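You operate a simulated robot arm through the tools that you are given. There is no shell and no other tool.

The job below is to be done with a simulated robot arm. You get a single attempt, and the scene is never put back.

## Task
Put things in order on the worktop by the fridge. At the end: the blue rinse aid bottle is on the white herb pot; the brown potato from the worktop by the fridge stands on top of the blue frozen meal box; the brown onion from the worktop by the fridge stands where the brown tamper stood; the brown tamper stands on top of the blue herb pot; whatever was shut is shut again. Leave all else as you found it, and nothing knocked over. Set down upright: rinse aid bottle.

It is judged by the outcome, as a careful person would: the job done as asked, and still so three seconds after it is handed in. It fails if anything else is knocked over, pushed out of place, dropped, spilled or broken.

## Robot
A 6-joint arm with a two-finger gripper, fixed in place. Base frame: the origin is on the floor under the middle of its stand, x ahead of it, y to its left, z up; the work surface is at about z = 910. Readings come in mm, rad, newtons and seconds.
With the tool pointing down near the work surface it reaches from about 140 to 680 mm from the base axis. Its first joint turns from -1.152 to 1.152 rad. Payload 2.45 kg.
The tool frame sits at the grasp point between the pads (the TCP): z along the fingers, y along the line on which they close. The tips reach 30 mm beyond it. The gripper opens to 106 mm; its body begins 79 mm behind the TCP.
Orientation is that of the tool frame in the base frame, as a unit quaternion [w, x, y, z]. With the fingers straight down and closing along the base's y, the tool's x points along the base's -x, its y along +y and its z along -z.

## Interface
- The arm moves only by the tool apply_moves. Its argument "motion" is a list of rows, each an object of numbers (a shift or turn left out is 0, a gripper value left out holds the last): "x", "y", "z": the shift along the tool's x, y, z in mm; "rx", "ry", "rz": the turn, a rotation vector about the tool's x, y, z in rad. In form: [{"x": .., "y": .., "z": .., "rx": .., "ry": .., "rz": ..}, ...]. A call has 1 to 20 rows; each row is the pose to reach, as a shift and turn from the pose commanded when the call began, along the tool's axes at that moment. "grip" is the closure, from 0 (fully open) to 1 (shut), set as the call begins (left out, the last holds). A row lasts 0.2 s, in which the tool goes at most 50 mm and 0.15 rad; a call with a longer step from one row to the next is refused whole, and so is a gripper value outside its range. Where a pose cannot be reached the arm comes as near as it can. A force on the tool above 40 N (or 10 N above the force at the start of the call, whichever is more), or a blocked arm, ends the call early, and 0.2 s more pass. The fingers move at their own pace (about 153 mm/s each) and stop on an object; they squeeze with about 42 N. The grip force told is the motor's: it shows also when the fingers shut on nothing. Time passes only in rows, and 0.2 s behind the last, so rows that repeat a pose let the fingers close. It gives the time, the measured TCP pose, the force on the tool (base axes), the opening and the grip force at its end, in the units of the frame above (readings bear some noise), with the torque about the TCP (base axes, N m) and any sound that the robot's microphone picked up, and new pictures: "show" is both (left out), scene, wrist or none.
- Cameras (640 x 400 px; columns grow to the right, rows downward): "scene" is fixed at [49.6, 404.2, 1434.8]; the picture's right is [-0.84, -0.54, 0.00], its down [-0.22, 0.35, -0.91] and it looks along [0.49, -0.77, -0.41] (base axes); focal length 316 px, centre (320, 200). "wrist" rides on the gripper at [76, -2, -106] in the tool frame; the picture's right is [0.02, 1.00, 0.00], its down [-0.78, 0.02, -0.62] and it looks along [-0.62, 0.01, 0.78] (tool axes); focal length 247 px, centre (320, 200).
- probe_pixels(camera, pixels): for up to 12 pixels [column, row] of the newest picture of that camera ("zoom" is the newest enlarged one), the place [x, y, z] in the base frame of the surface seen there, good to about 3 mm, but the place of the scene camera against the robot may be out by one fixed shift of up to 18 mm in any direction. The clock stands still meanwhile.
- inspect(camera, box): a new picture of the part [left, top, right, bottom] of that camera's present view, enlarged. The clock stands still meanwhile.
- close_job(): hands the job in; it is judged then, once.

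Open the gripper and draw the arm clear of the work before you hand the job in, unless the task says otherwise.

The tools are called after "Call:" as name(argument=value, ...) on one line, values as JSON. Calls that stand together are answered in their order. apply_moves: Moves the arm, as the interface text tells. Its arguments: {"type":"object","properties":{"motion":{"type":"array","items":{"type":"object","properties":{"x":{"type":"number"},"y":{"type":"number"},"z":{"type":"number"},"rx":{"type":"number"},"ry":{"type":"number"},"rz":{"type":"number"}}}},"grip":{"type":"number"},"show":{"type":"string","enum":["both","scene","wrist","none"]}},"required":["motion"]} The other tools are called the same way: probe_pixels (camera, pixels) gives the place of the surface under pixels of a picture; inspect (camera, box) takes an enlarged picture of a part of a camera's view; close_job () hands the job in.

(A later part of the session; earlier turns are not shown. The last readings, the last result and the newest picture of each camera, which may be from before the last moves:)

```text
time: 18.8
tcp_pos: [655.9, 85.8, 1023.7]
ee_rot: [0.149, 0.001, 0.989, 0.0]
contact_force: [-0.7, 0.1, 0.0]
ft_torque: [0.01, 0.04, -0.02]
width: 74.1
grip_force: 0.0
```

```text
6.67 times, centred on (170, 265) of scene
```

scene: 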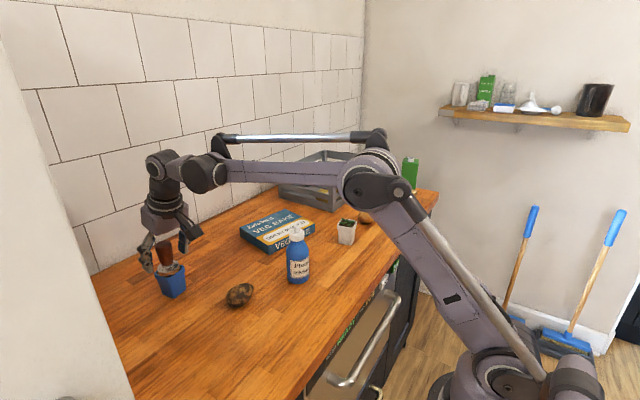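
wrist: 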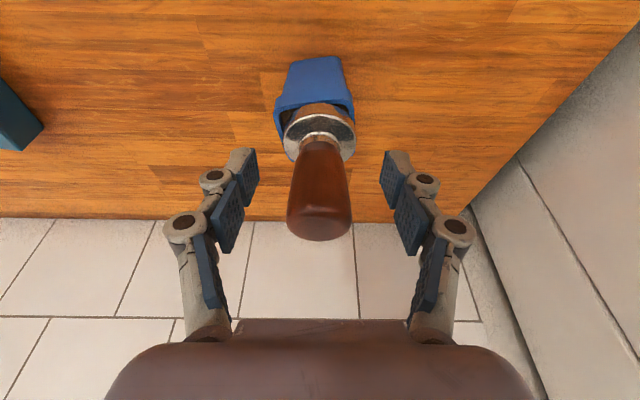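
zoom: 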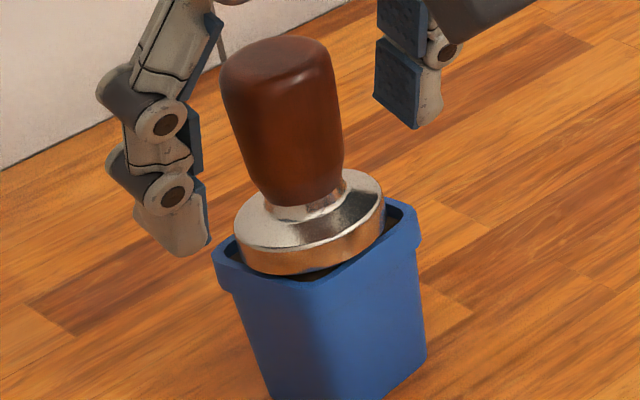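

The tamper stands on the rim. I'll back the gripper straight out along its axis and then check that it's steady.

Call:
apply_moves(motion=[{"z": -15}, {"z": -35}, {"z": -55}, {"z": -80}, {"z": -105}, {"z": -105}])

Call:
inspect(camera="scene", box=[138, 235, 202, 295])

Call:
inspect(camera="wrist", box=[250, 40, 390, 170])

```text
time: 20.2
tcp_pos: [625.5, 87.7, 1124.5]
ee_rot: [0.15, 0.0, 0.989, 0.0]
contact_force: [0.1, -0.2, 0.3]
ft_torque: [0.0, 0.02, 0.01]
width: 74.2
grip_force: 0.0
```

scene: 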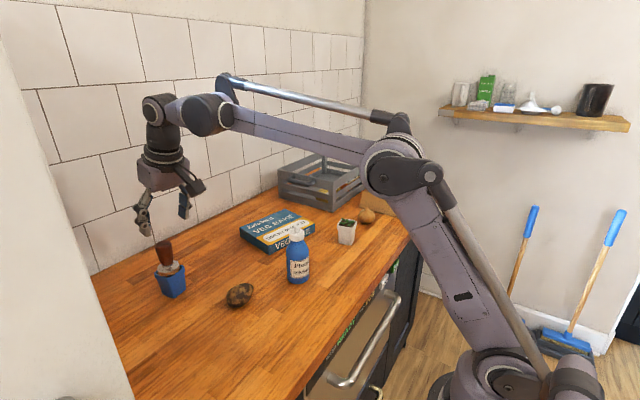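
wrist: 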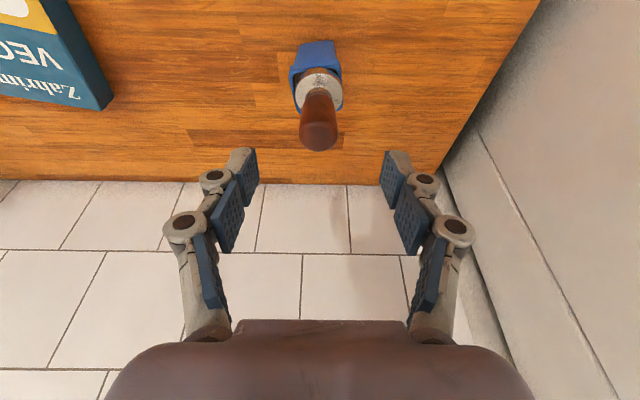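

```text
6.67 times, centred on (170, 265) of scene
```

zoom: 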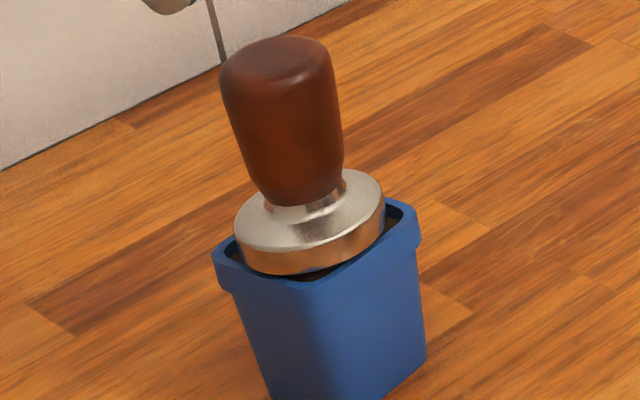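

```text
3.08 times, centred on (320, 105) of wrist
```

zoom: 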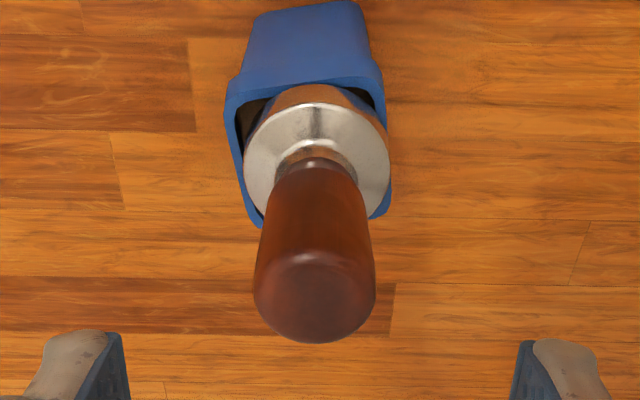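

The tamper is steady on the blue pot and nothing else shifted. Next, the potato: I move above it at (489,22) and bring the tool back to vertical to look.

Call:
apply_moves(motion=[{"x": 28, "y": -13, "z": -10}, {"x": 56, "y": -26, "z": -14, "ry": 0.1}, {"x": 84, "y": -39, "z": -16, "ry": 0.2}, {"x": 112, "y": -52, "z": -17, "ry": 0.3}, {"x": 137.6, "y": -65.7, "z": -16.9, "ry": 0.3}, {"x": 137.6, "y": -65.7, "z": -16.9, "ry": 0.3}], grip=0)

```text
time: 21.6
tcp_pos: [486.2, 25.3, 1096.8]
ee_rot: [0.0, 0.001, 1.0, 0.0]
contact_force: [-0.5, -0.6, -0.7]
ft_torque: [0.02, 0.05, 0.02]
width: 105.8
grip_force: 0.0
```

scene: 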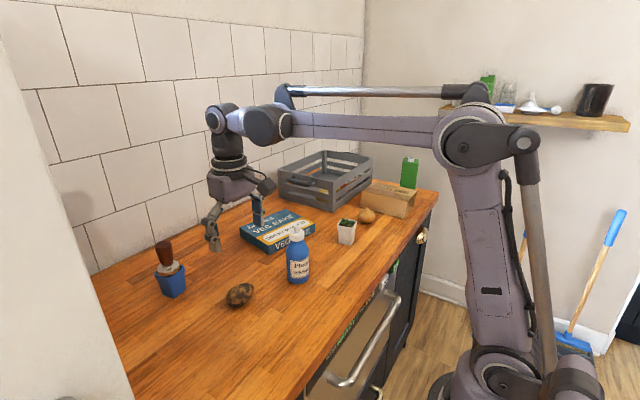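
wrist: 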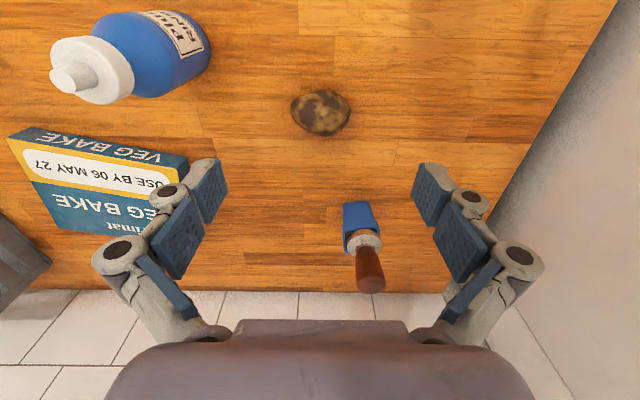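

The potato is at (320,112) in the wrist view. I'll zoom on it and probe it and the meal box's corners.

Call:
inspect(camera="wrist", box=[280, 80, 360, 145])

Call:
probe_pixels(camera="wrist", pixels=[[320, 112], [300, 112], [340, 112], [320, 97], [320, 128], [310, 105], [330, 120], [25, 148], [130, 160], [180, 175], [75, 215], [130, 215]])

Call:
inspect(camera="scene", box=[220, 265, 268, 315])

Call:
inspect(camera="scene", box=[225, 195, 325, 260])

```text
6.15 times, centred on (320, 112) of wrist
```

zoom: 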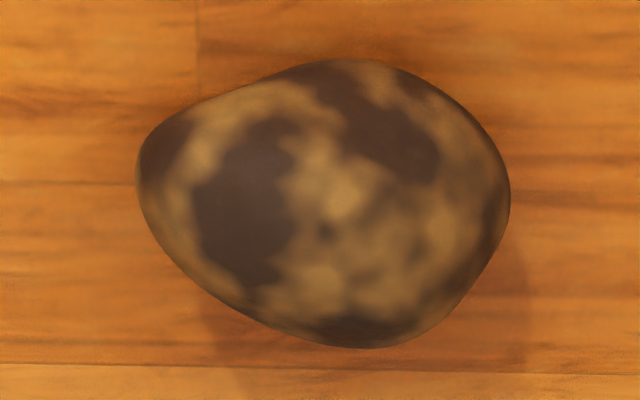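

```text
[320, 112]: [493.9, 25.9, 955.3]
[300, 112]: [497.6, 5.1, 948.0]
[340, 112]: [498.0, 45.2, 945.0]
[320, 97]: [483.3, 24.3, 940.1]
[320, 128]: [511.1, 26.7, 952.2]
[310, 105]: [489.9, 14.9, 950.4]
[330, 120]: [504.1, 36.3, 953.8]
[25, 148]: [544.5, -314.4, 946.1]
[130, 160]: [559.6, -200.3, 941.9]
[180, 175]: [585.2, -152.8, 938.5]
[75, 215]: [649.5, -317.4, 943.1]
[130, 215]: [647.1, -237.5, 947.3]
```

```text
8.00 times, centred on (244, 290) of scene
```

zoom: 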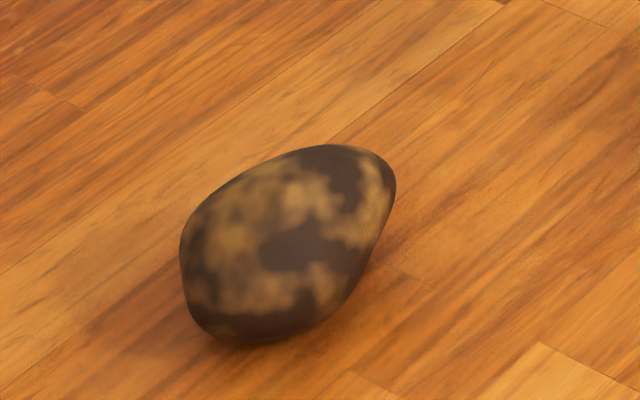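

```text
6.15 times, centred on (275, 228) of scene
```

zoom: 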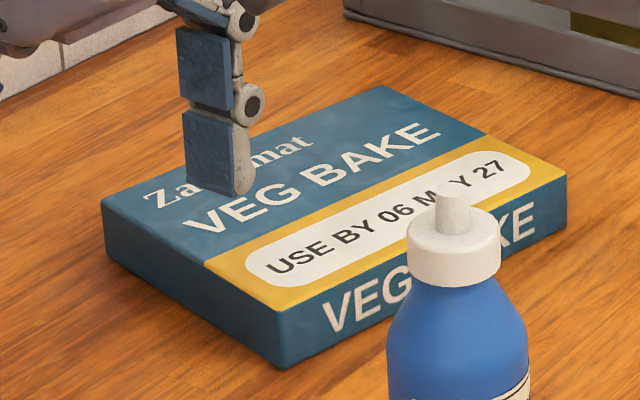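

The potato's long axis runs nearly along y (≈65×46 mm, centre ≈(502,25)), so I'll turn the gripper about 97° to close across its short side while hovering.

Call:
apply_moves(motion=[{"x": -4, "rz": 0.142}, {"x": -8, "rz": 0.284}, {"x": -12, "rz": 0.426}, {"x": -16, "rz": 0.568}, {"x": -16, "rz": 0.71}, {"x": -16, "rz": 0.852}, {"x": -16, "rz": 0.994}, {"x": -16, "rz": 1.136}, {"x": -16, "rz": 1.278}, {"x": -16, "rz": 1.42}, {"x": -16, "rz": 1.562}, {"x": -16, "rz": 1.7}, {"x": -16, "rz": 1.7}], grip=0)

Call:
probe_pixels(camera="scene", pixels=[[268, 244], [243, 229], [284, 212], [312, 223], [275, 228], [330, 280]])

```text
time: 24.4
tcp_pos: [503.2, 22.4, 1100.5]
ee_rot: [0.0, 0.753, 0.658, 0.0]
contact_force: [0.7, 1.3, 0.5]
ft_torque: [-0.03, -0.04, 0.02]
width: 105.8
grip_force: 0.1
```

scene: 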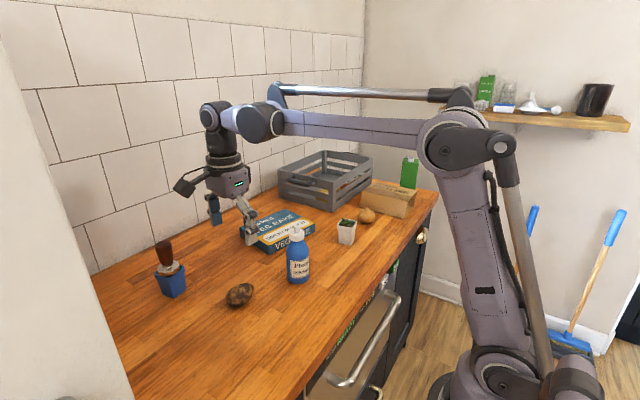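
wrist: 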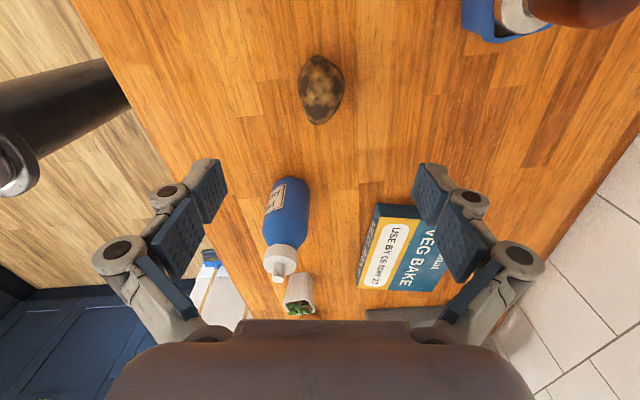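

```text
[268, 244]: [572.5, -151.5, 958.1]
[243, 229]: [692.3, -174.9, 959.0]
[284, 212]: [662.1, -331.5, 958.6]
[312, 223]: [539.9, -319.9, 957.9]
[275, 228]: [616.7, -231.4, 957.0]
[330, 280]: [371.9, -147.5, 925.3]
```

Gripper is now turned; the potato sits at (321,90), aligned across the fingers. I'll lower to just above it and re-check.

Call:
apply_moves(motion=[{"x": 2, "z": 25}, {"x": 4, "z": 50}, {"x": 5.6, "z": 75}, {"x": 5.6, "z": 100}, {"x": 5.6, "z": 112}, {"x": 5.6, "z": 112}], show="wrist")

Call:
inspect(camera="wrist", box=[200, 80, 440, 230])

```text
time: 25.8
tcp_pos: [505.3, 26.4, 988.4]
ee_rot: [0.0, 0.753, 0.659, 0.0]
contact_force: [0.6, -0.5, 0.4]
ft_torque: [-0.02, 0.02, -0.02]
width: 106.3
grip_force: 0.1
```

wrist: 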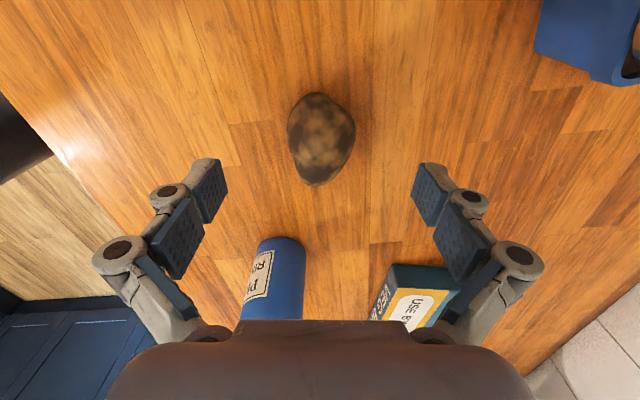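

```text
2.67 times, centred on (320, 155) of wrist
```

zoom: 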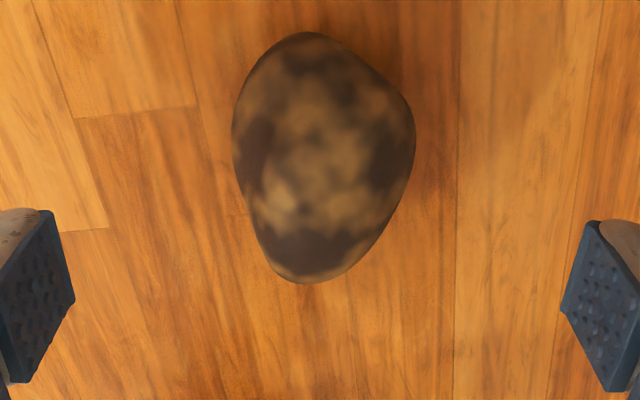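

Potato is centred between the fingers to within 2 mm. I'll descend to z≈943 (tips just above the worktop) and close.

Call:
apply_moves(motion=[{"x": 3, "z": 15}, {"x": 3, "z": 30}, {"x": 3, "z": 40}, {"x": 3, "z": 45}, {"x": 3, "z": 45}], show="none")

Call:
apply_moves(motion=[{"x": 0}, {"x": 0}, {"x": 0}, {"x": 0}], grip=1)

```text
time: 27.0
tcp_pos: [505.8, 29.9, 942.7]
ee_rot: [0.0, 0.752, 0.659, 0.0]
contact_force: [0.7, 0.9, 0.4]
ft_torque: [0.02, 0.01, 0.04]
width: 105.8
grip_force: 0.0
```

```text
time: 28.0
tcp_pos: [504.1, 29.0, 942.6]
ee_rot: [0.001, 0.752, 0.659, 0.001]
contact_force: [0.7, 0.3, 8.4]
ft_torque: [0.03, -0.04, 0.01]
width: 48.2
grip_force: 42.4
```

scene: 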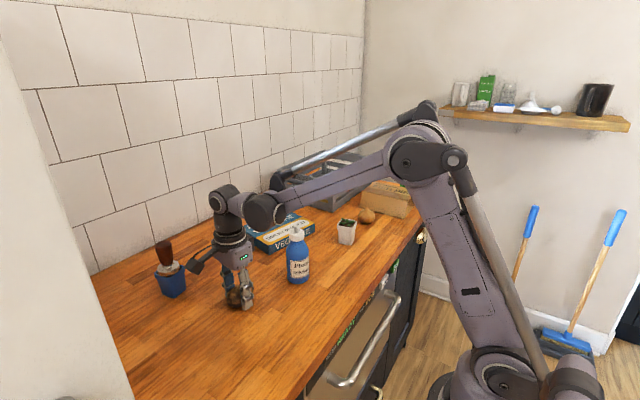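
wrist: 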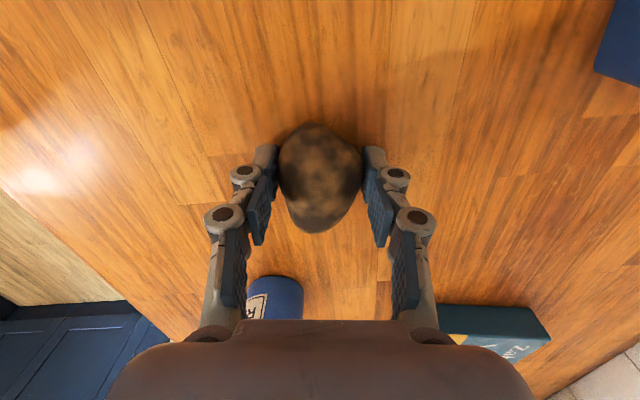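

Potato held at 48 mm width. I'll lift it 100 mm straight up and check.

Call:
apply_moves(motion=[{"z": -6}, {"z": -20}, {"z": -40}, {"z": -60}, {"z": -80}, {"z": -100}, {"z": -100}], show="wrist")

Call:
inspect(camera="scene", box=[190, 200, 290, 300])

```text
time: 29.6
tcp_pos: [504.4, 32.2, 1041.1]
ee_rot: [0.0, 0.753, 0.659, 0.0]
contact_force: [-0.1, 0.0, -1.8]
ft_torque: [0.01, -0.05, 0.01]
width: 48.2
grip_force: 42.1
```

wrist: 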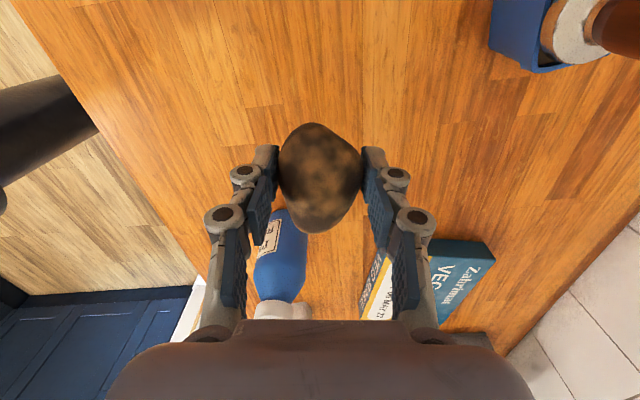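

```text
4.00 times, centred on (240, 250) of scene
```

zoom: 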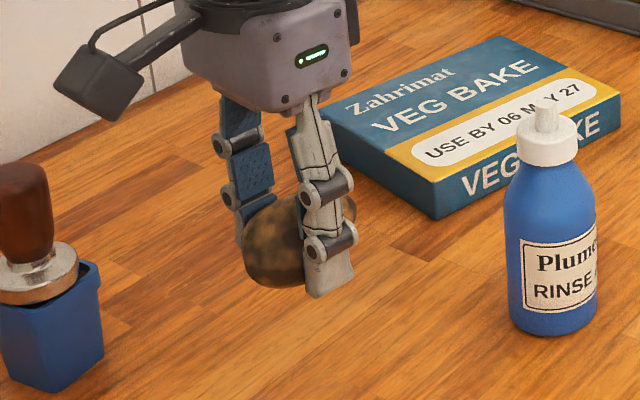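

Potato is held in its resting orientation, bottom ≈32 mm below the TCP. I'll carry it over the meal box at about (600,-245).

Call:
apply_moves(motion=[{"x": -15, "y": 7.5}, {"x": -45, "y": 22.5}, {"x": -80, "y": 40}, {"x": -115, "y": 57.5, "z": 4}, {"x": -150, "y": 75, "z": 10}, {"x": -185, "y": 92.5, "z": 16}, {"x": -220, "y": 110, "z": 22}, {"x": -248, "y": 124, "z": 27}, {"x": -262.5, "y": 130.6, "z": 31}, {"x": -262.5, "y": 130.6, "z": 31}])

Call:
inspect(camera="scene", box=[225, 165, 325, 265])

```text
time: 31.8
tcp_pos: [599.9, -247.5, 1010.2]
ee_rot: [0.0, 0.752, 0.659, 0.0]
contact_force: [0.5, 0.0, -0.9]
ft_torque: [-0.03, -0.01, 0.01]
width: 48.3
grip_force: 42.1
```

scene: 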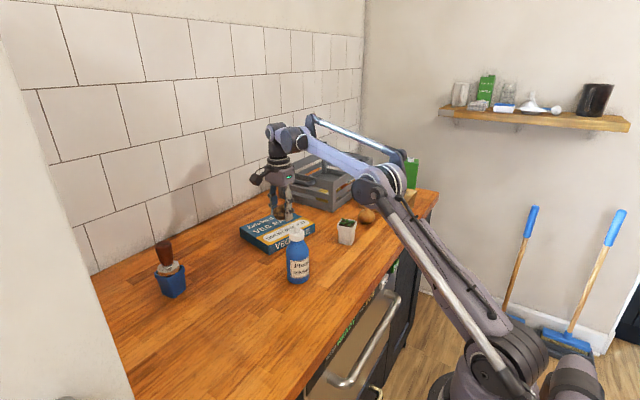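
wrist: 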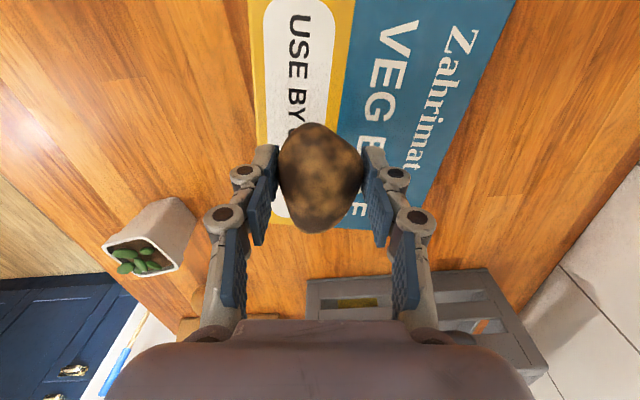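

```text
4.00 times, centred on (275, 215) of scene
```

zoom: 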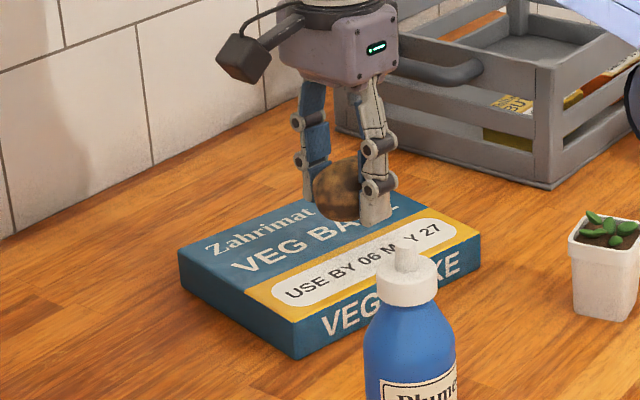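

Potato hovers over the middle of the box top. I'll lower 30 mm, then feel for contact in small steps.

Call:
apply_moves(motion=[{"z": 8}, {"z": 16}, {"z": 24}, {"z": 29}, {"z": 30.5}, {"z": 30.5}], show="none")

Call:
apply_moves(motion=[{"z": 1}, {"z": 2}, {"z": 2}], show="wrist")

Call:
inspect(camera="scene", box=[235, 175, 315, 255])

```text
time: 33.2
tcp_pos: [600.9, -245.8, 981.3]
ee_rot: [0.0, 0.752, 0.659, 0.0]
contact_force: [-0.1, -0.3, -0.3]
ft_torque: [0.01, 0.0, -0.01]
width: 48.4
grip_force: 42.2
```

```text
time: 34.0
tcp_pos: [600.1, -246.8, 980.4]
ee_rot: [-0.001, 0.753, 0.658, 0.001]
contact_force: [0.2, -0.3, -0.9]
ft_torque: [0.0, -0.02, -0.02]
width: 48.2
grip_force: 42.3
```

wrist: 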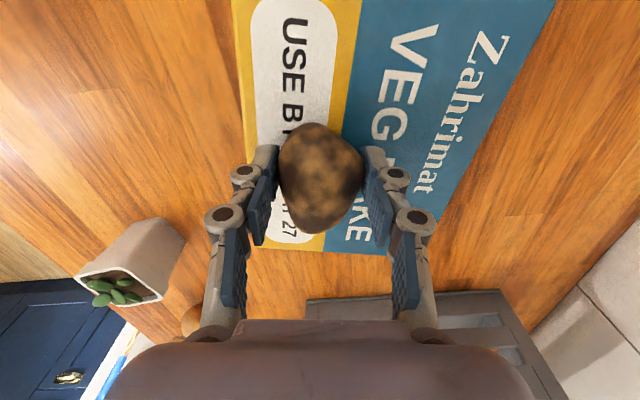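

```text
5.00 times, centred on (275, 215) of scene
```

zoom: 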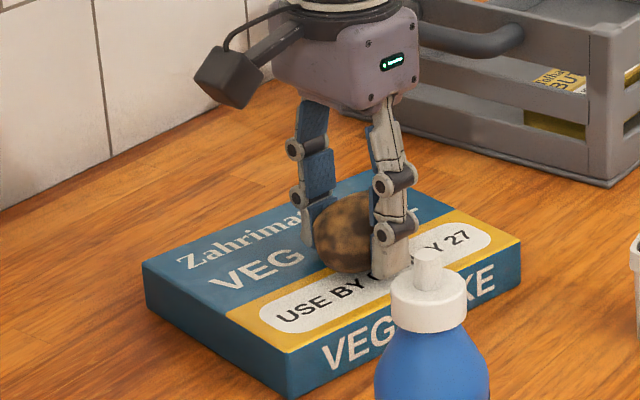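

No contact yet at z≈979. I'll go down another couple of mm at a time.

Call:
apply_moves(motion=[{"z": 1}, {"z": 2}, {"z": 2}], show="none")

Call:
apply_moves(motion=[{"z": 1}, {"z": 1.5}, {"z": 1.5}], show="none")

```text
time: 34.8
tcp_pos: [599.4, -247.2, 978.1]
ee_rot: [0.0, 0.752, 0.659, 0.0]
contact_force: [0.7, 0.9, -1.1]
ft_torque: [0.0, -0.04, -0.02]
width: 48.3
grip_force: 41.6
```

```text
time: 35.6
tcp_pos: [600.3, -247.8, 977.2]
ee_rot: [0.0, 0.752, 0.659, 0.001]
contact_force: [0.3, 0.4, -0.7]
ft_torque: [-0.02, -0.02, 0.0]
width: 48.1
grip_force: 42.0
```

Still free; continuing down in 1.5 mm steps.

Call:
apply_moves(motion=[{"z": 0.8}, {"z": 1.5}, {"z": 1.5}], show="none")

Call:
inspect(camera="scene", box=[260, 205, 308, 245])

```text
time: 36.4
tcp_pos: [598.8, -246.4, 975.5]
ee_rot: [0.002, 0.753, 0.658, 0.001]
contact_force: [11.1, -4.7, 34.1]
ft_torque: [-0.13, -0.39, 0.02]
width: 48.3
grip_force: 42.3
```

```text
10.00 times, centred on (284, 225) of scene
```

zoom: 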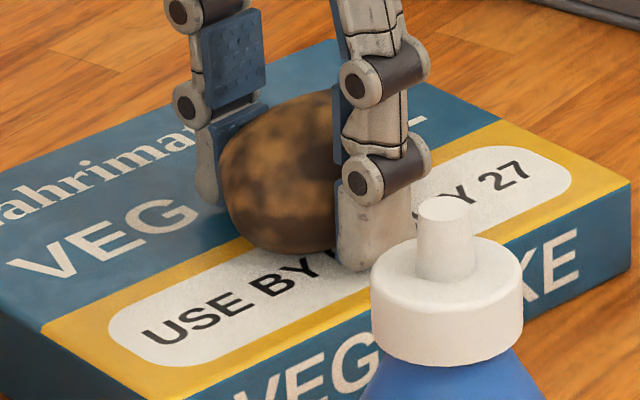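

Firm contact now (34 N), so I'll ease up 0.9 mm and then open the fingers a little to let it settle.

Call:
apply_moves(motion=[{"z": -0.9}, {"z": -0.9}], show="none")

```text
time: 37.0
tcp_pos: [598.6, -246.8, 974.4]
ee_rot: [0.0, 0.752, 0.659, 0.0]
contact_force: [6.0, -1.5, 28.7]
ft_torque: [-0.13, -0.24, -0.01]
width: 48.4
grip_force: 41.7
```

Still pressing 29 N; easing up another 1.2 mm.

Call:
apply_moves(motion=[{"z": -0.6}, {"z": -1.2}, {"z": -1.2}], show="none")

```text
time: 37.8
tcp_pos: [599.9, -247.0, 975.8]
ee_rot: [0.0, 0.752, 0.659, -0.001]
contact_force: [-1.2, 0.0, 1.4]
ft_torque: [0.05, 0.05, 0.04]
width: 48.4
grip_force: 42.1
```

Light contact now. I'll open the fingers to ~64 mm to release the potato.

Call:
apply_moves(motion=[{"x": 0}, {"x": 0}, {"x": 0}], grip=0.4)

Call:
inspect(camera="scene", box=[260, 205, 308, 245])

```text
time: 38.6
tcp_pos: [600.1, -246.6, 977.0]
ee_rot: [0.0, 0.753, 0.659, 0.001]
contact_force: [0.1, 0.0, 0.7]
ft_torque: [0.01, -0.01, -0.04]
width: 63.8
grip_force: 0.1
```

scene: 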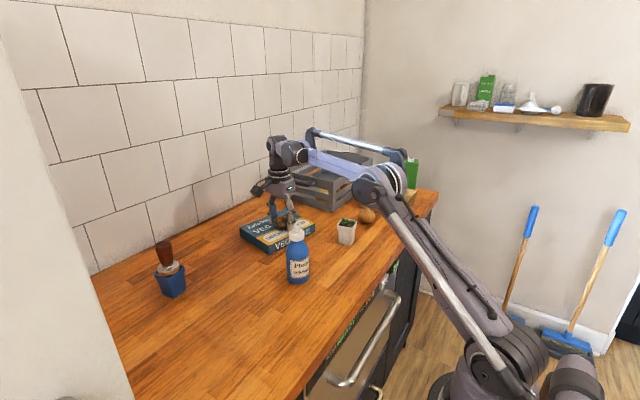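
wrist: 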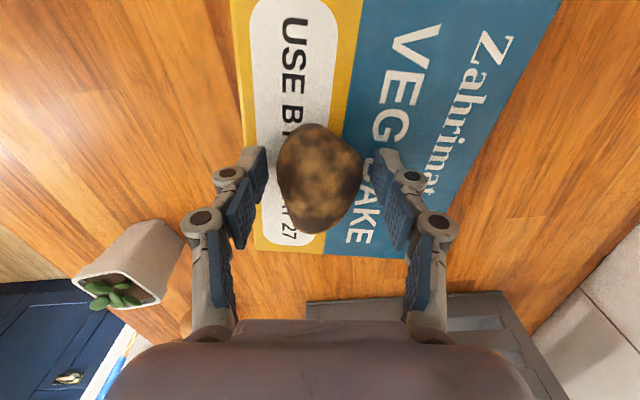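

```text
10.00 times, centred on (284, 225) of scene
```

zoom: 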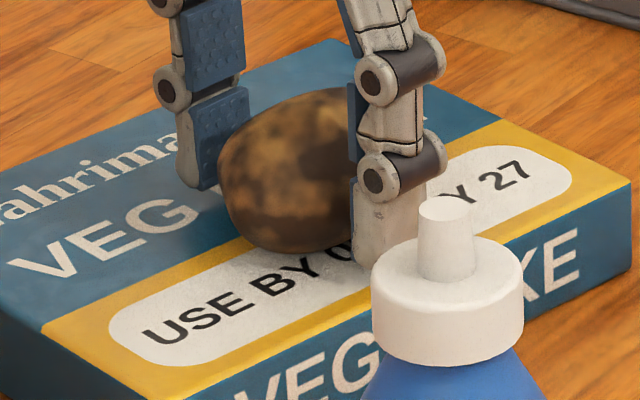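

The potato rests stably. I'll open wider and raise straight up.

Call:
apply_moves(motion=[{"x": 0}, {"z": -15}, {"z": -35}, {"z": -60}, {"z": -85}, {"z": -110}, {"z": -110}], grip=0.1)

Call:
inspect(camera="scene", box=[225, 190, 325, 260])

```text
time: 40.2
tcp_pos: [586.2, -240.9, 1079.3]
ee_rot: [0.0, 0.752, 0.659, 0.0]
contact_force: [-0.3, 0.3, 0.4]
ft_torque: [0.02, 0.0, 0.0]
width: 95.3
grip_force: 0.1
out of reach, approached as far as the arm can: row 6, 7
```

scene: 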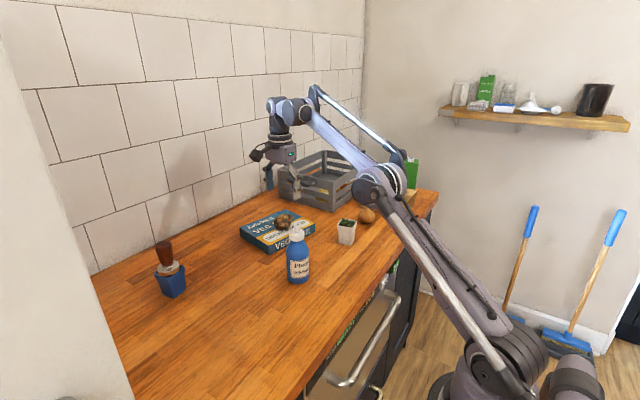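
wrist: 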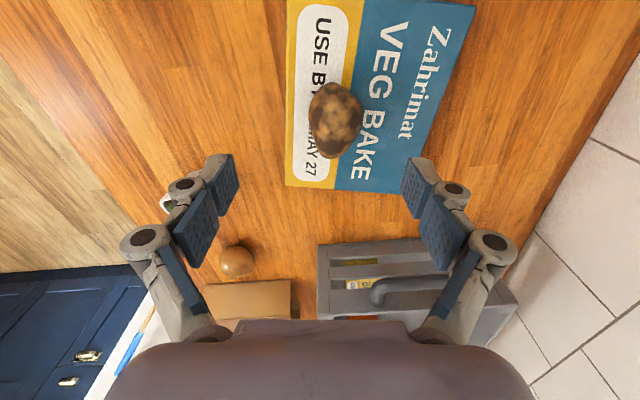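

```text
5.71 times, centred on (275, 225) of scene
```

zoom: 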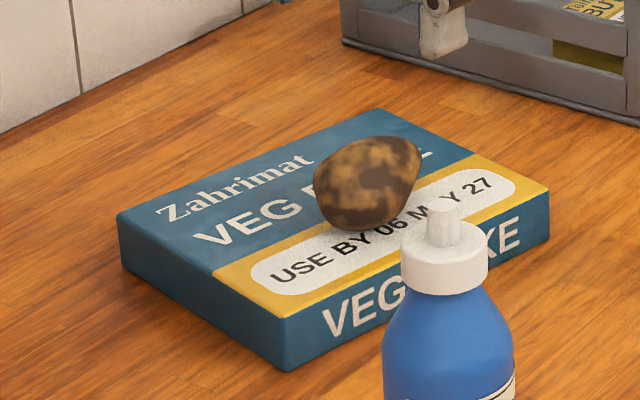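

The potato rests on the box. I'll verify the box hasn't moved and fly over to the onion at (415,-458) for a close look.

Call:
inspect(camera="scene", box=[225, 195, 325, 260])

Call:
apply_moves(motion=[{"x": -29, "y": -18}, {"x": -58, "y": -36}, {"x": -88, "y": -53}, {"x": -117, "y": -71}, {"x": -146, "y": -89}, {"x": -176, "y": -106}, {"x": -205, "y": -124}, {"x": -234.4, "y": -142}, {"x": -234.4, "y": -142}], grip=0)

```text
6.15 times, centred on (275, 228) of scene
```

zoom: 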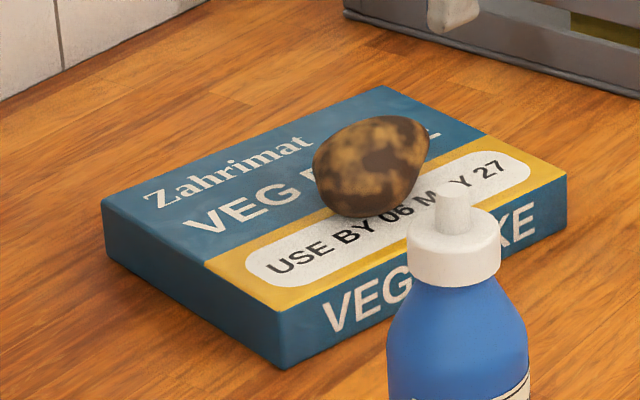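

```text
time: 42.2
tcp_pos: [414.5, -454.1, 1079.0]
ee_rot: [0.0, 0.752, 0.659, 0.001]
contact_force: [-0.4, -0.2, 0.2]
ft_torque: [-0.01, -0.02, -0.01]
width: 106.1
grip_force: 0.0
```

scene: 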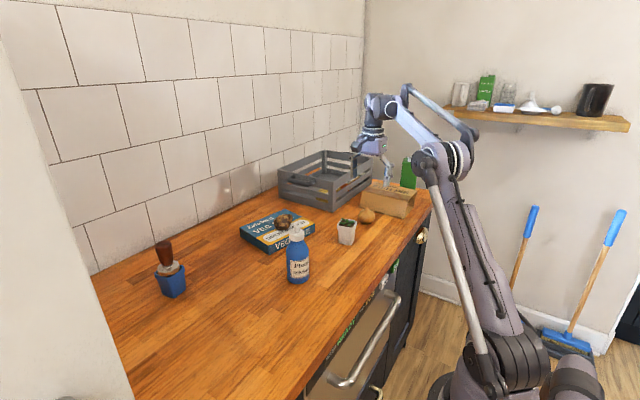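
wrist: 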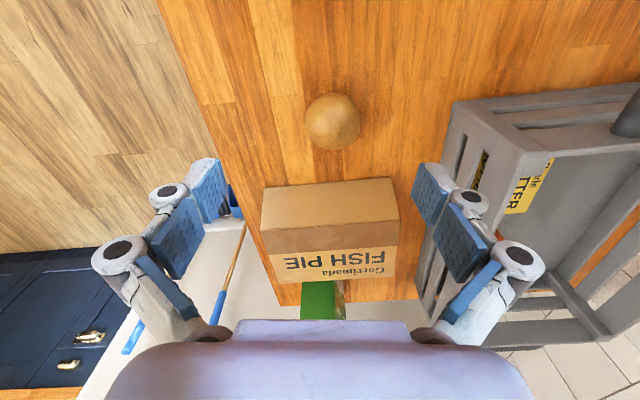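

The box is exactly where it was. Onion is at (332,121); I'll zoom and probe it.

Call:
inspect(camera="wrist", box=[284, 80, 380, 160])

Call:
inspect(camera="scene", box=[343, 195, 391, 230])

Call:
probe_pixels(camera="wrist", pixels=[[332, 121], [332, 105], [332, 138], [315, 121], [350, 121], [340, 130], [265, 195], [395, 185], [455, 110], [430, 200], [330, 210], [280, 120]])

```text
5.00 times, centred on (332, 120) of wrist
```

zoom: 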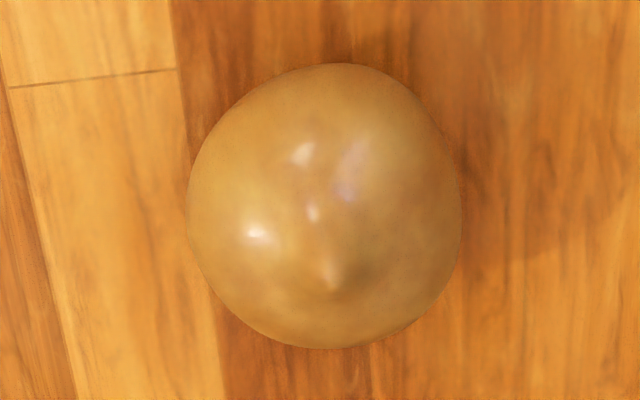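

```text
11.43 times, centred on (367, 212) of scene
```

zoom: 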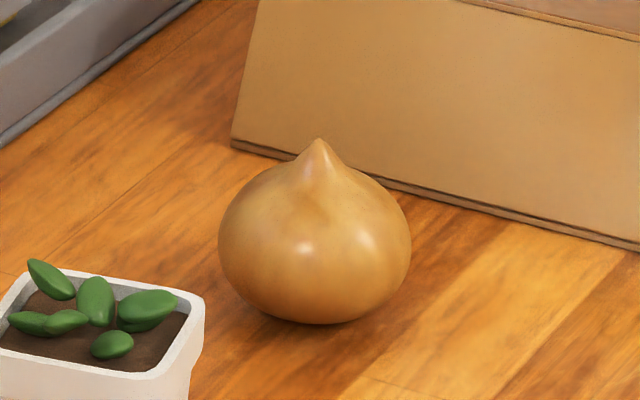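

```text
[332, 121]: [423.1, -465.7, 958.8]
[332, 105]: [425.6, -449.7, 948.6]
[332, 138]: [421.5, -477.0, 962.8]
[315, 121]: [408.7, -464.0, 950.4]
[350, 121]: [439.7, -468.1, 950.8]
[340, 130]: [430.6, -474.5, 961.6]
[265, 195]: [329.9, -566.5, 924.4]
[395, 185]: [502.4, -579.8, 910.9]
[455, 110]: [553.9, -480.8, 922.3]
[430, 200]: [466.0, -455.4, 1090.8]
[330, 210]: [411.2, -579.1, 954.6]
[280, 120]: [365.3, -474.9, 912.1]
```

Onion is ≈57 mm wide, centred at about (424,-474), tip up near z≈965. I'll shift over it and lower to z≈995, then re-check.

Call:
apply_moves(motion=[{"x": -10, "y": 6, "z": 10}, {"x": -18.9, "y": 12.3, "z": 30}, {"x": -18.9, "y": 12.3, "z": 55}, {"x": -18.9, "y": 12.3, "z": 75}, {"x": -18.9, "y": 12.3, "z": 82}, {"x": -18.9, "y": 12.3, "z": 82}])

Call:
inspect(camera="wrist", box=[200, 70, 440, 220])

```text
time: 43.6
tcp_pos: [425.8, -474.5, 996.2]
ee_rot: [0.0, 0.752, 0.659, 0.0]
contact_force: [0.2, 0.7, -0.3]
ft_torque: [0.0, -0.01, 0.01]
width: 105.9
grip_force: 0.1
```

scene: 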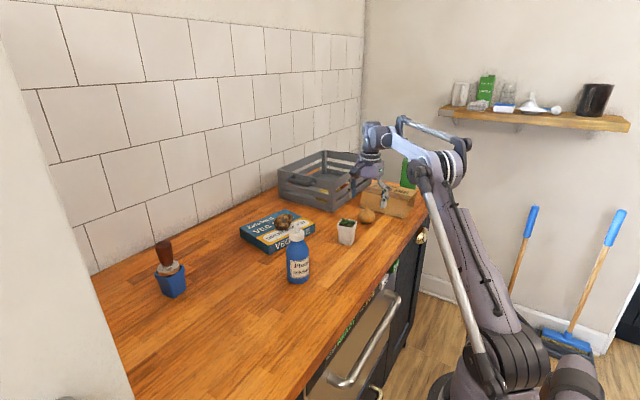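
wrist: 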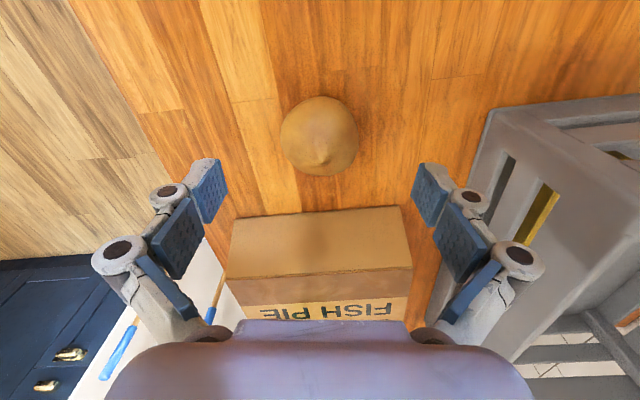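

```text
2.67 times, centred on (320, 145) of wrist
```

zoom: 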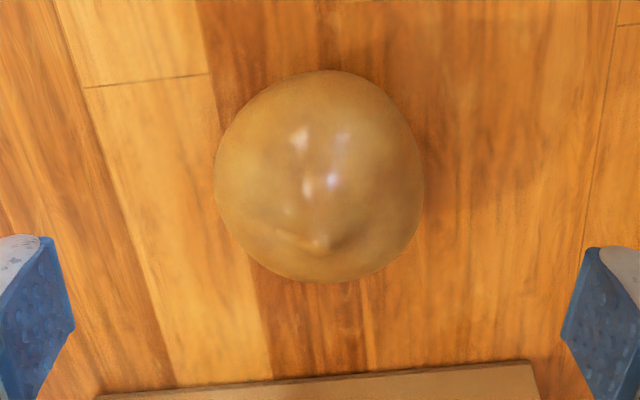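

Onion is centred under the gripper to within 2 mm. I'll descend to z≈943 and close on it.

Call:
apply_moves(motion=[{"x": 1.5, "y": -1.2, "z": 15}, {"x": 1.5, "y": -1.2, "z": 30}, {"x": 1.5, "y": -1.2, "z": 45}, {"x": 1.5, "y": -1.2, "z": 53}, {"x": 1.5, "y": -1.2, "z": 53}], show="wrist")

Call:
apply_moves(motion=[{"x": 0}, {"x": 0}, {"x": 0}, {"x": 0}], grip=1)

```text
time: 44.8
tcp_pos: [423.8, -472.0, 941.6]
ee_rot: [0.0, 0.753, 0.658, 0.0]
contact_force: [-0.1, 0.2, 0.4]
ft_torque: [0.0, 0.02, 0.03]
width: 106.1
grip_force: 0.0
```

wrist: 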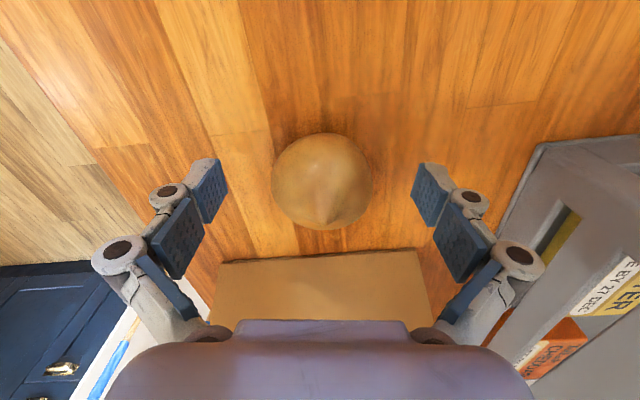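

```text
time: 45.8
tcp_pos: [424.2, -471.4, 943.3]
ee_rot: [0.0, 0.752, 0.659, 0.0]
contact_force: [-0.6, 0.6, 5.8]
ft_torque: [-0.03, -0.01, -0.02]
width: 55.4
grip_force: 42.1
```

scene: 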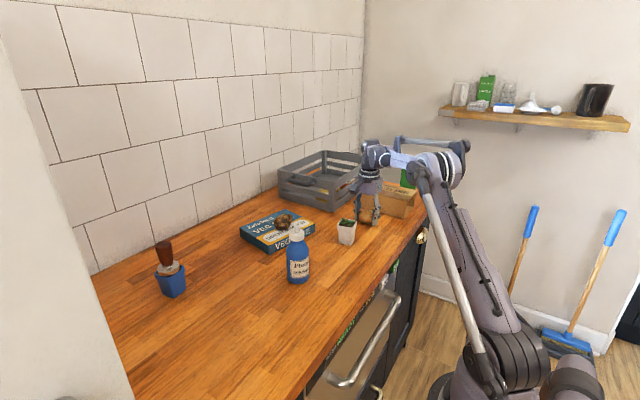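
wrist: 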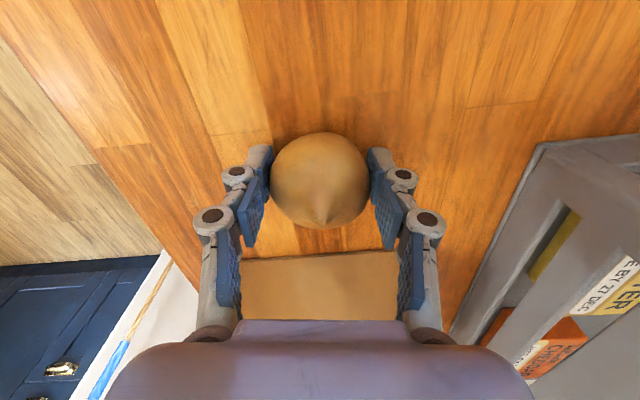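

Onion gripped at 55 mm. I'll lift it about 105 mm and confirm it's secure.

Call:
apply_moves(motion=[{"z": -6}, {"z": -20}, {"z": -42}, {"z": -64}, {"z": -86}, {"z": -105}, {"z": -105}])

```text
time: 47.4
tcp_pos: [424.0, -470.9, 1047.5]
ee_rot: [0.0, 0.753, 0.658, 0.0]
contact_force: [0.2, -0.5, -1.5]
ft_torque: [0.0, 0.02, 0.01]
width: 55.4
grip_force: 41.8
```

scene: 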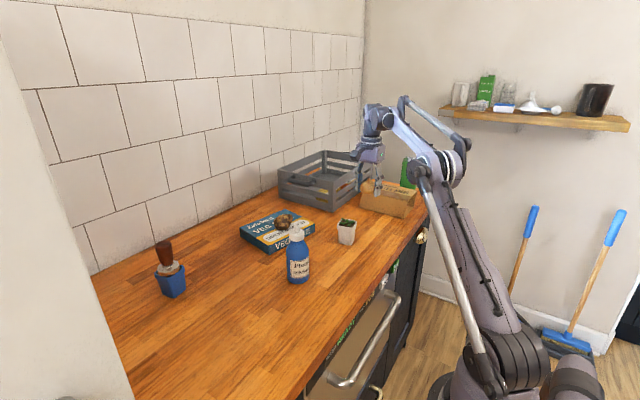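
wrist: 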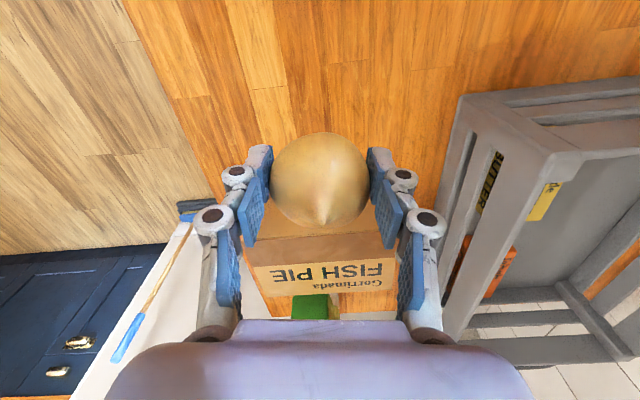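

Secure. I'll carry it along an arc that stays high (z≈1130–1150) over the white pot and bottle.

Call:
apply_moves(motion=[{"x": 15, "y": -8, "z": -12}, {"x": 42, "y": -22, "z": -32}, {"x": 70, "y": -36, "z": -52}, {"x": 95, "y": -49, "z": -70}, {"x": 120, "y": -60, "z": -84}, {"x": 150, "y": -64, "z": -90}, {"x": 180, "y": -68, "z": -94}, {"x": 210, "y": -72, "z": -97}, {"x": 240, "y": -76, "z": -99}, {"x": 270, "y": -80, "z": -101}, {"x": 300, "y": -84, "z": -103}, {"x": 330, "y": -88, "z": -103}, {"x": 355, "y": -91, "z": -103}, {"x": 365, "y": -91.5, "z": -103}, {"x": 365, "y": -91.5, "z": -103}])

```text
time: 50.6
tcp_pos: [381.4, -97.6, 1149.1]
ee_rot: [0.0, 0.753, 0.659, 0.0]
contact_force: [0.3, 0.0, -1.3]
ft_torque: [-0.01, 0.02, 0.0]
width: 55.6
grip_force: 42.3
```

scene: 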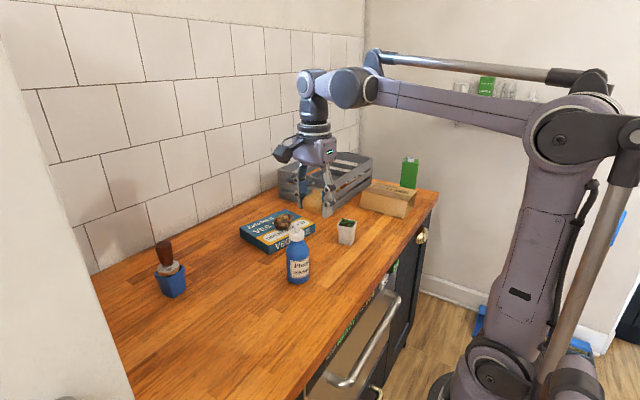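
wrist: 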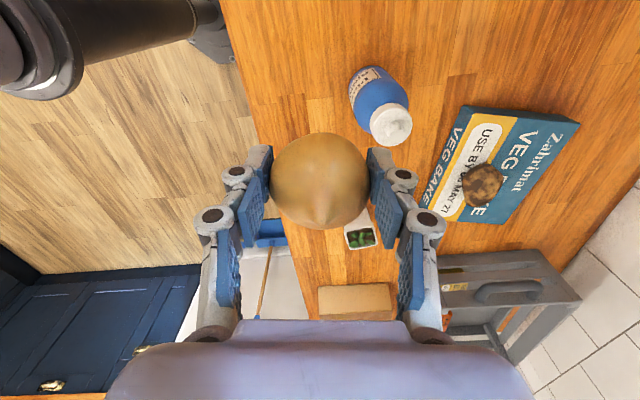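

Now over the free area past the bottle. I'll continue to above the tamper's old spot (421,126).

Call:
apply_moves(motion=[{"x": 20, "y": 1, "z": 3}, {"x": 48, "y": 2.4, "z": 10}, {"x": 78, "y": 4, "z": 20}, {"x": 108, "y": 5.5, "z": 31}, {"x": 138, "y": 7, "z": 43}, {"x": 168, "y": 8.5, "z": 56}, {"x": 196, "y": 10, "z": 70}, {"x": 218, "y": 11, "z": 83}, {"x": 228, "y": 11.3, "z": 89}, {"x": 228, "y": 11.3, "z": 89}])

Call:
inspect(camera="scene", box=[180, 250, 290, 350])

```text
time: 52.8
tcp_pos: [422.3, 125.9, 1062.1]
ee_rot: [0.0, 0.752, 0.659, 0.0]
contact_force: [0.4, -0.5, -0.6]
ft_torque: [-0.01, 0.0, 0.0]
width: 55.5
grip_force: 42.4
```

scene: 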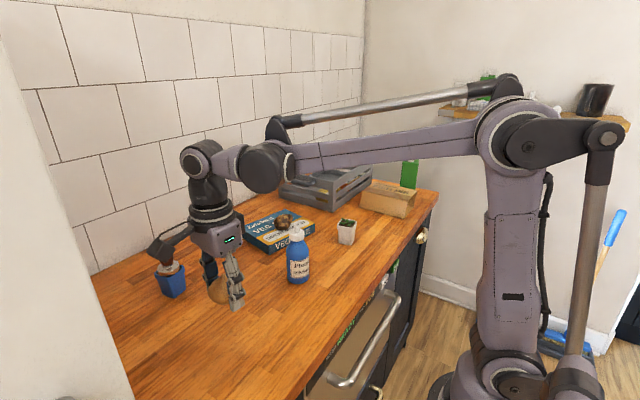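
wrist: 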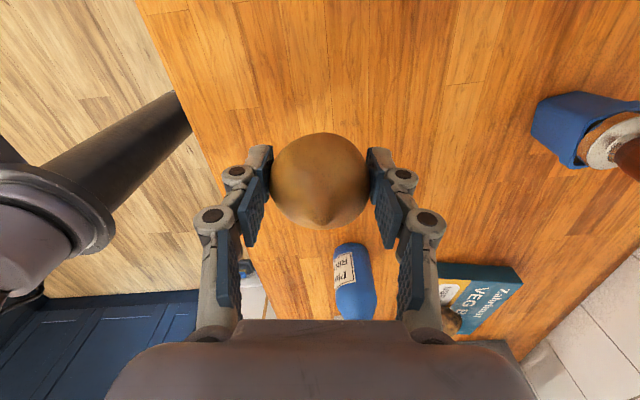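

```text
4.00 times, centred on (235, 300) of scene
```

zoom: 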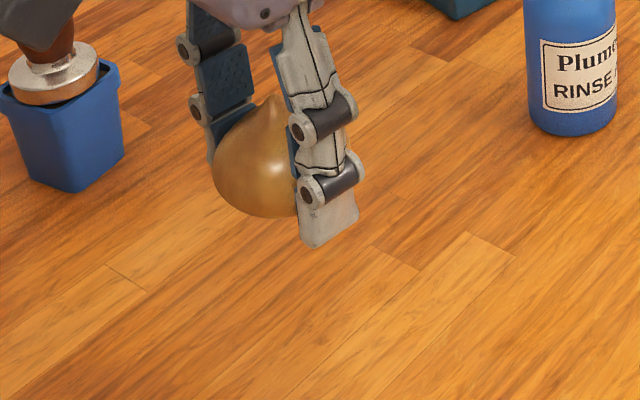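

Above the tamper's old spot at (422,126). I'll lower to ~6 mm above contact, then feel down.

Call:
apply_moves(motion=[{"x": 0.5, "z": 20}, {"x": 1, "z": 45}, {"x": 1, "z": 70}, {"x": 1, "z": 92}, {"x": 1, "z": 106}, {"x": 1, "z": 112}, {"x": 1, "z": 112}], show="none")

Call:
apply_moves(motion=[{"z": 1}, {"z": 2}, {"z": 3}, {"z": 3}], show="none")

```text
time: 54.4
tcp_pos: [421.5, 128.1, 948.9]
ee_rot: [0.0, 0.752, 0.659, 0.0]
contact_force: [0.5, -0.3, -1.2]
ft_torque: [0.0, -0.03, -0.03]
width: 55.3
grip_force: 41.9
```

```text
time: 55.4
tcp_pos: [421.8, 126.2, 946.6]
ee_rot: [-0.001, 0.752, 0.659, 0.0]
contact_force: [0.4, 0.4, -1.7]
ft_torque: [0.01, 0.0, -0.05]
width: 55.6
grip_force: 41.6
```

Still free at z≈946; continuing in small steps until light contact.

Call:
apply_moves(motion=[{"z": 0.8}, {"z": 1.5}, {"z": 1.5}], show="none")

Call:
apply_moves(motion=[{"z": 0.5}, {"z": 1.0}, {"z": 1.0}], show="none")

```text
time: 56.2
tcp_pos: [421.4, 126.7, 945.6]
ee_rot: [0.0, 0.752, 0.659, 0.0]
contact_force: [-0.7, 0.8, -0.6]
ft_torque: [-0.02, -0.03, 0.01]
width: 55.3
grip_force: 42.4
```

```text
time: 57.0
tcp_pos: [422.2, 126.6, 944.6]
ee_rot: [0.0, 0.752, 0.659, -0.001]
contact_force: [-0.3, -1.1, -0.6]
ft_torque: [0.0, 0.02, -0.04]
width: 55.5
grip_force: 42.5
```

Another millimetre at a time.

Call:
apply_moves(motion=[{"z": 0.5}, {"z": 1.0}, {"z": 1.0}], show="none")

Call:
apply_moves(motion=[{"z": 0.4}, {"z": 0.8}, {"z": 0.8}], show="wrist")

```text
time: 57.8
tcp_pos: [422.5, 126.6, 941.7]
ee_rot: [-0.001, 0.753, 0.658, 0.0]
contact_force: [0.2, 0.6, -0.6]
ft_torque: [-0.03, 0.02, -0.03]
width: 55.4
grip_force: 42.0
```

```text
time: 58.6
tcp_pos: [422.5, 127.8, 942.3]
ee_rot: [-0.001, 0.752, 0.659, 0.0]
contact_force: [-4.1, -0.6, 24.7]
ft_torque: [-0.17, -0.02, 0.01]
width: 55.5
grip_force: 42.0
```

wrist: 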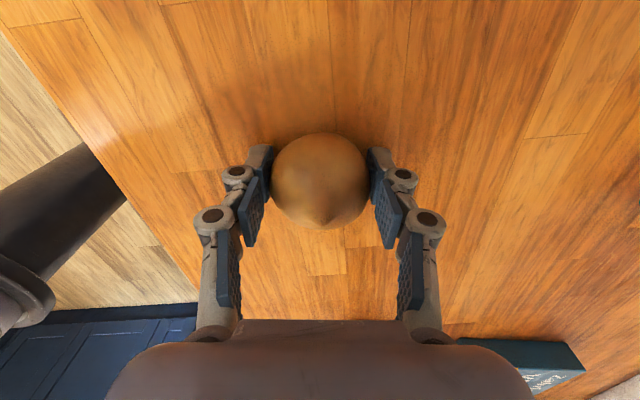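

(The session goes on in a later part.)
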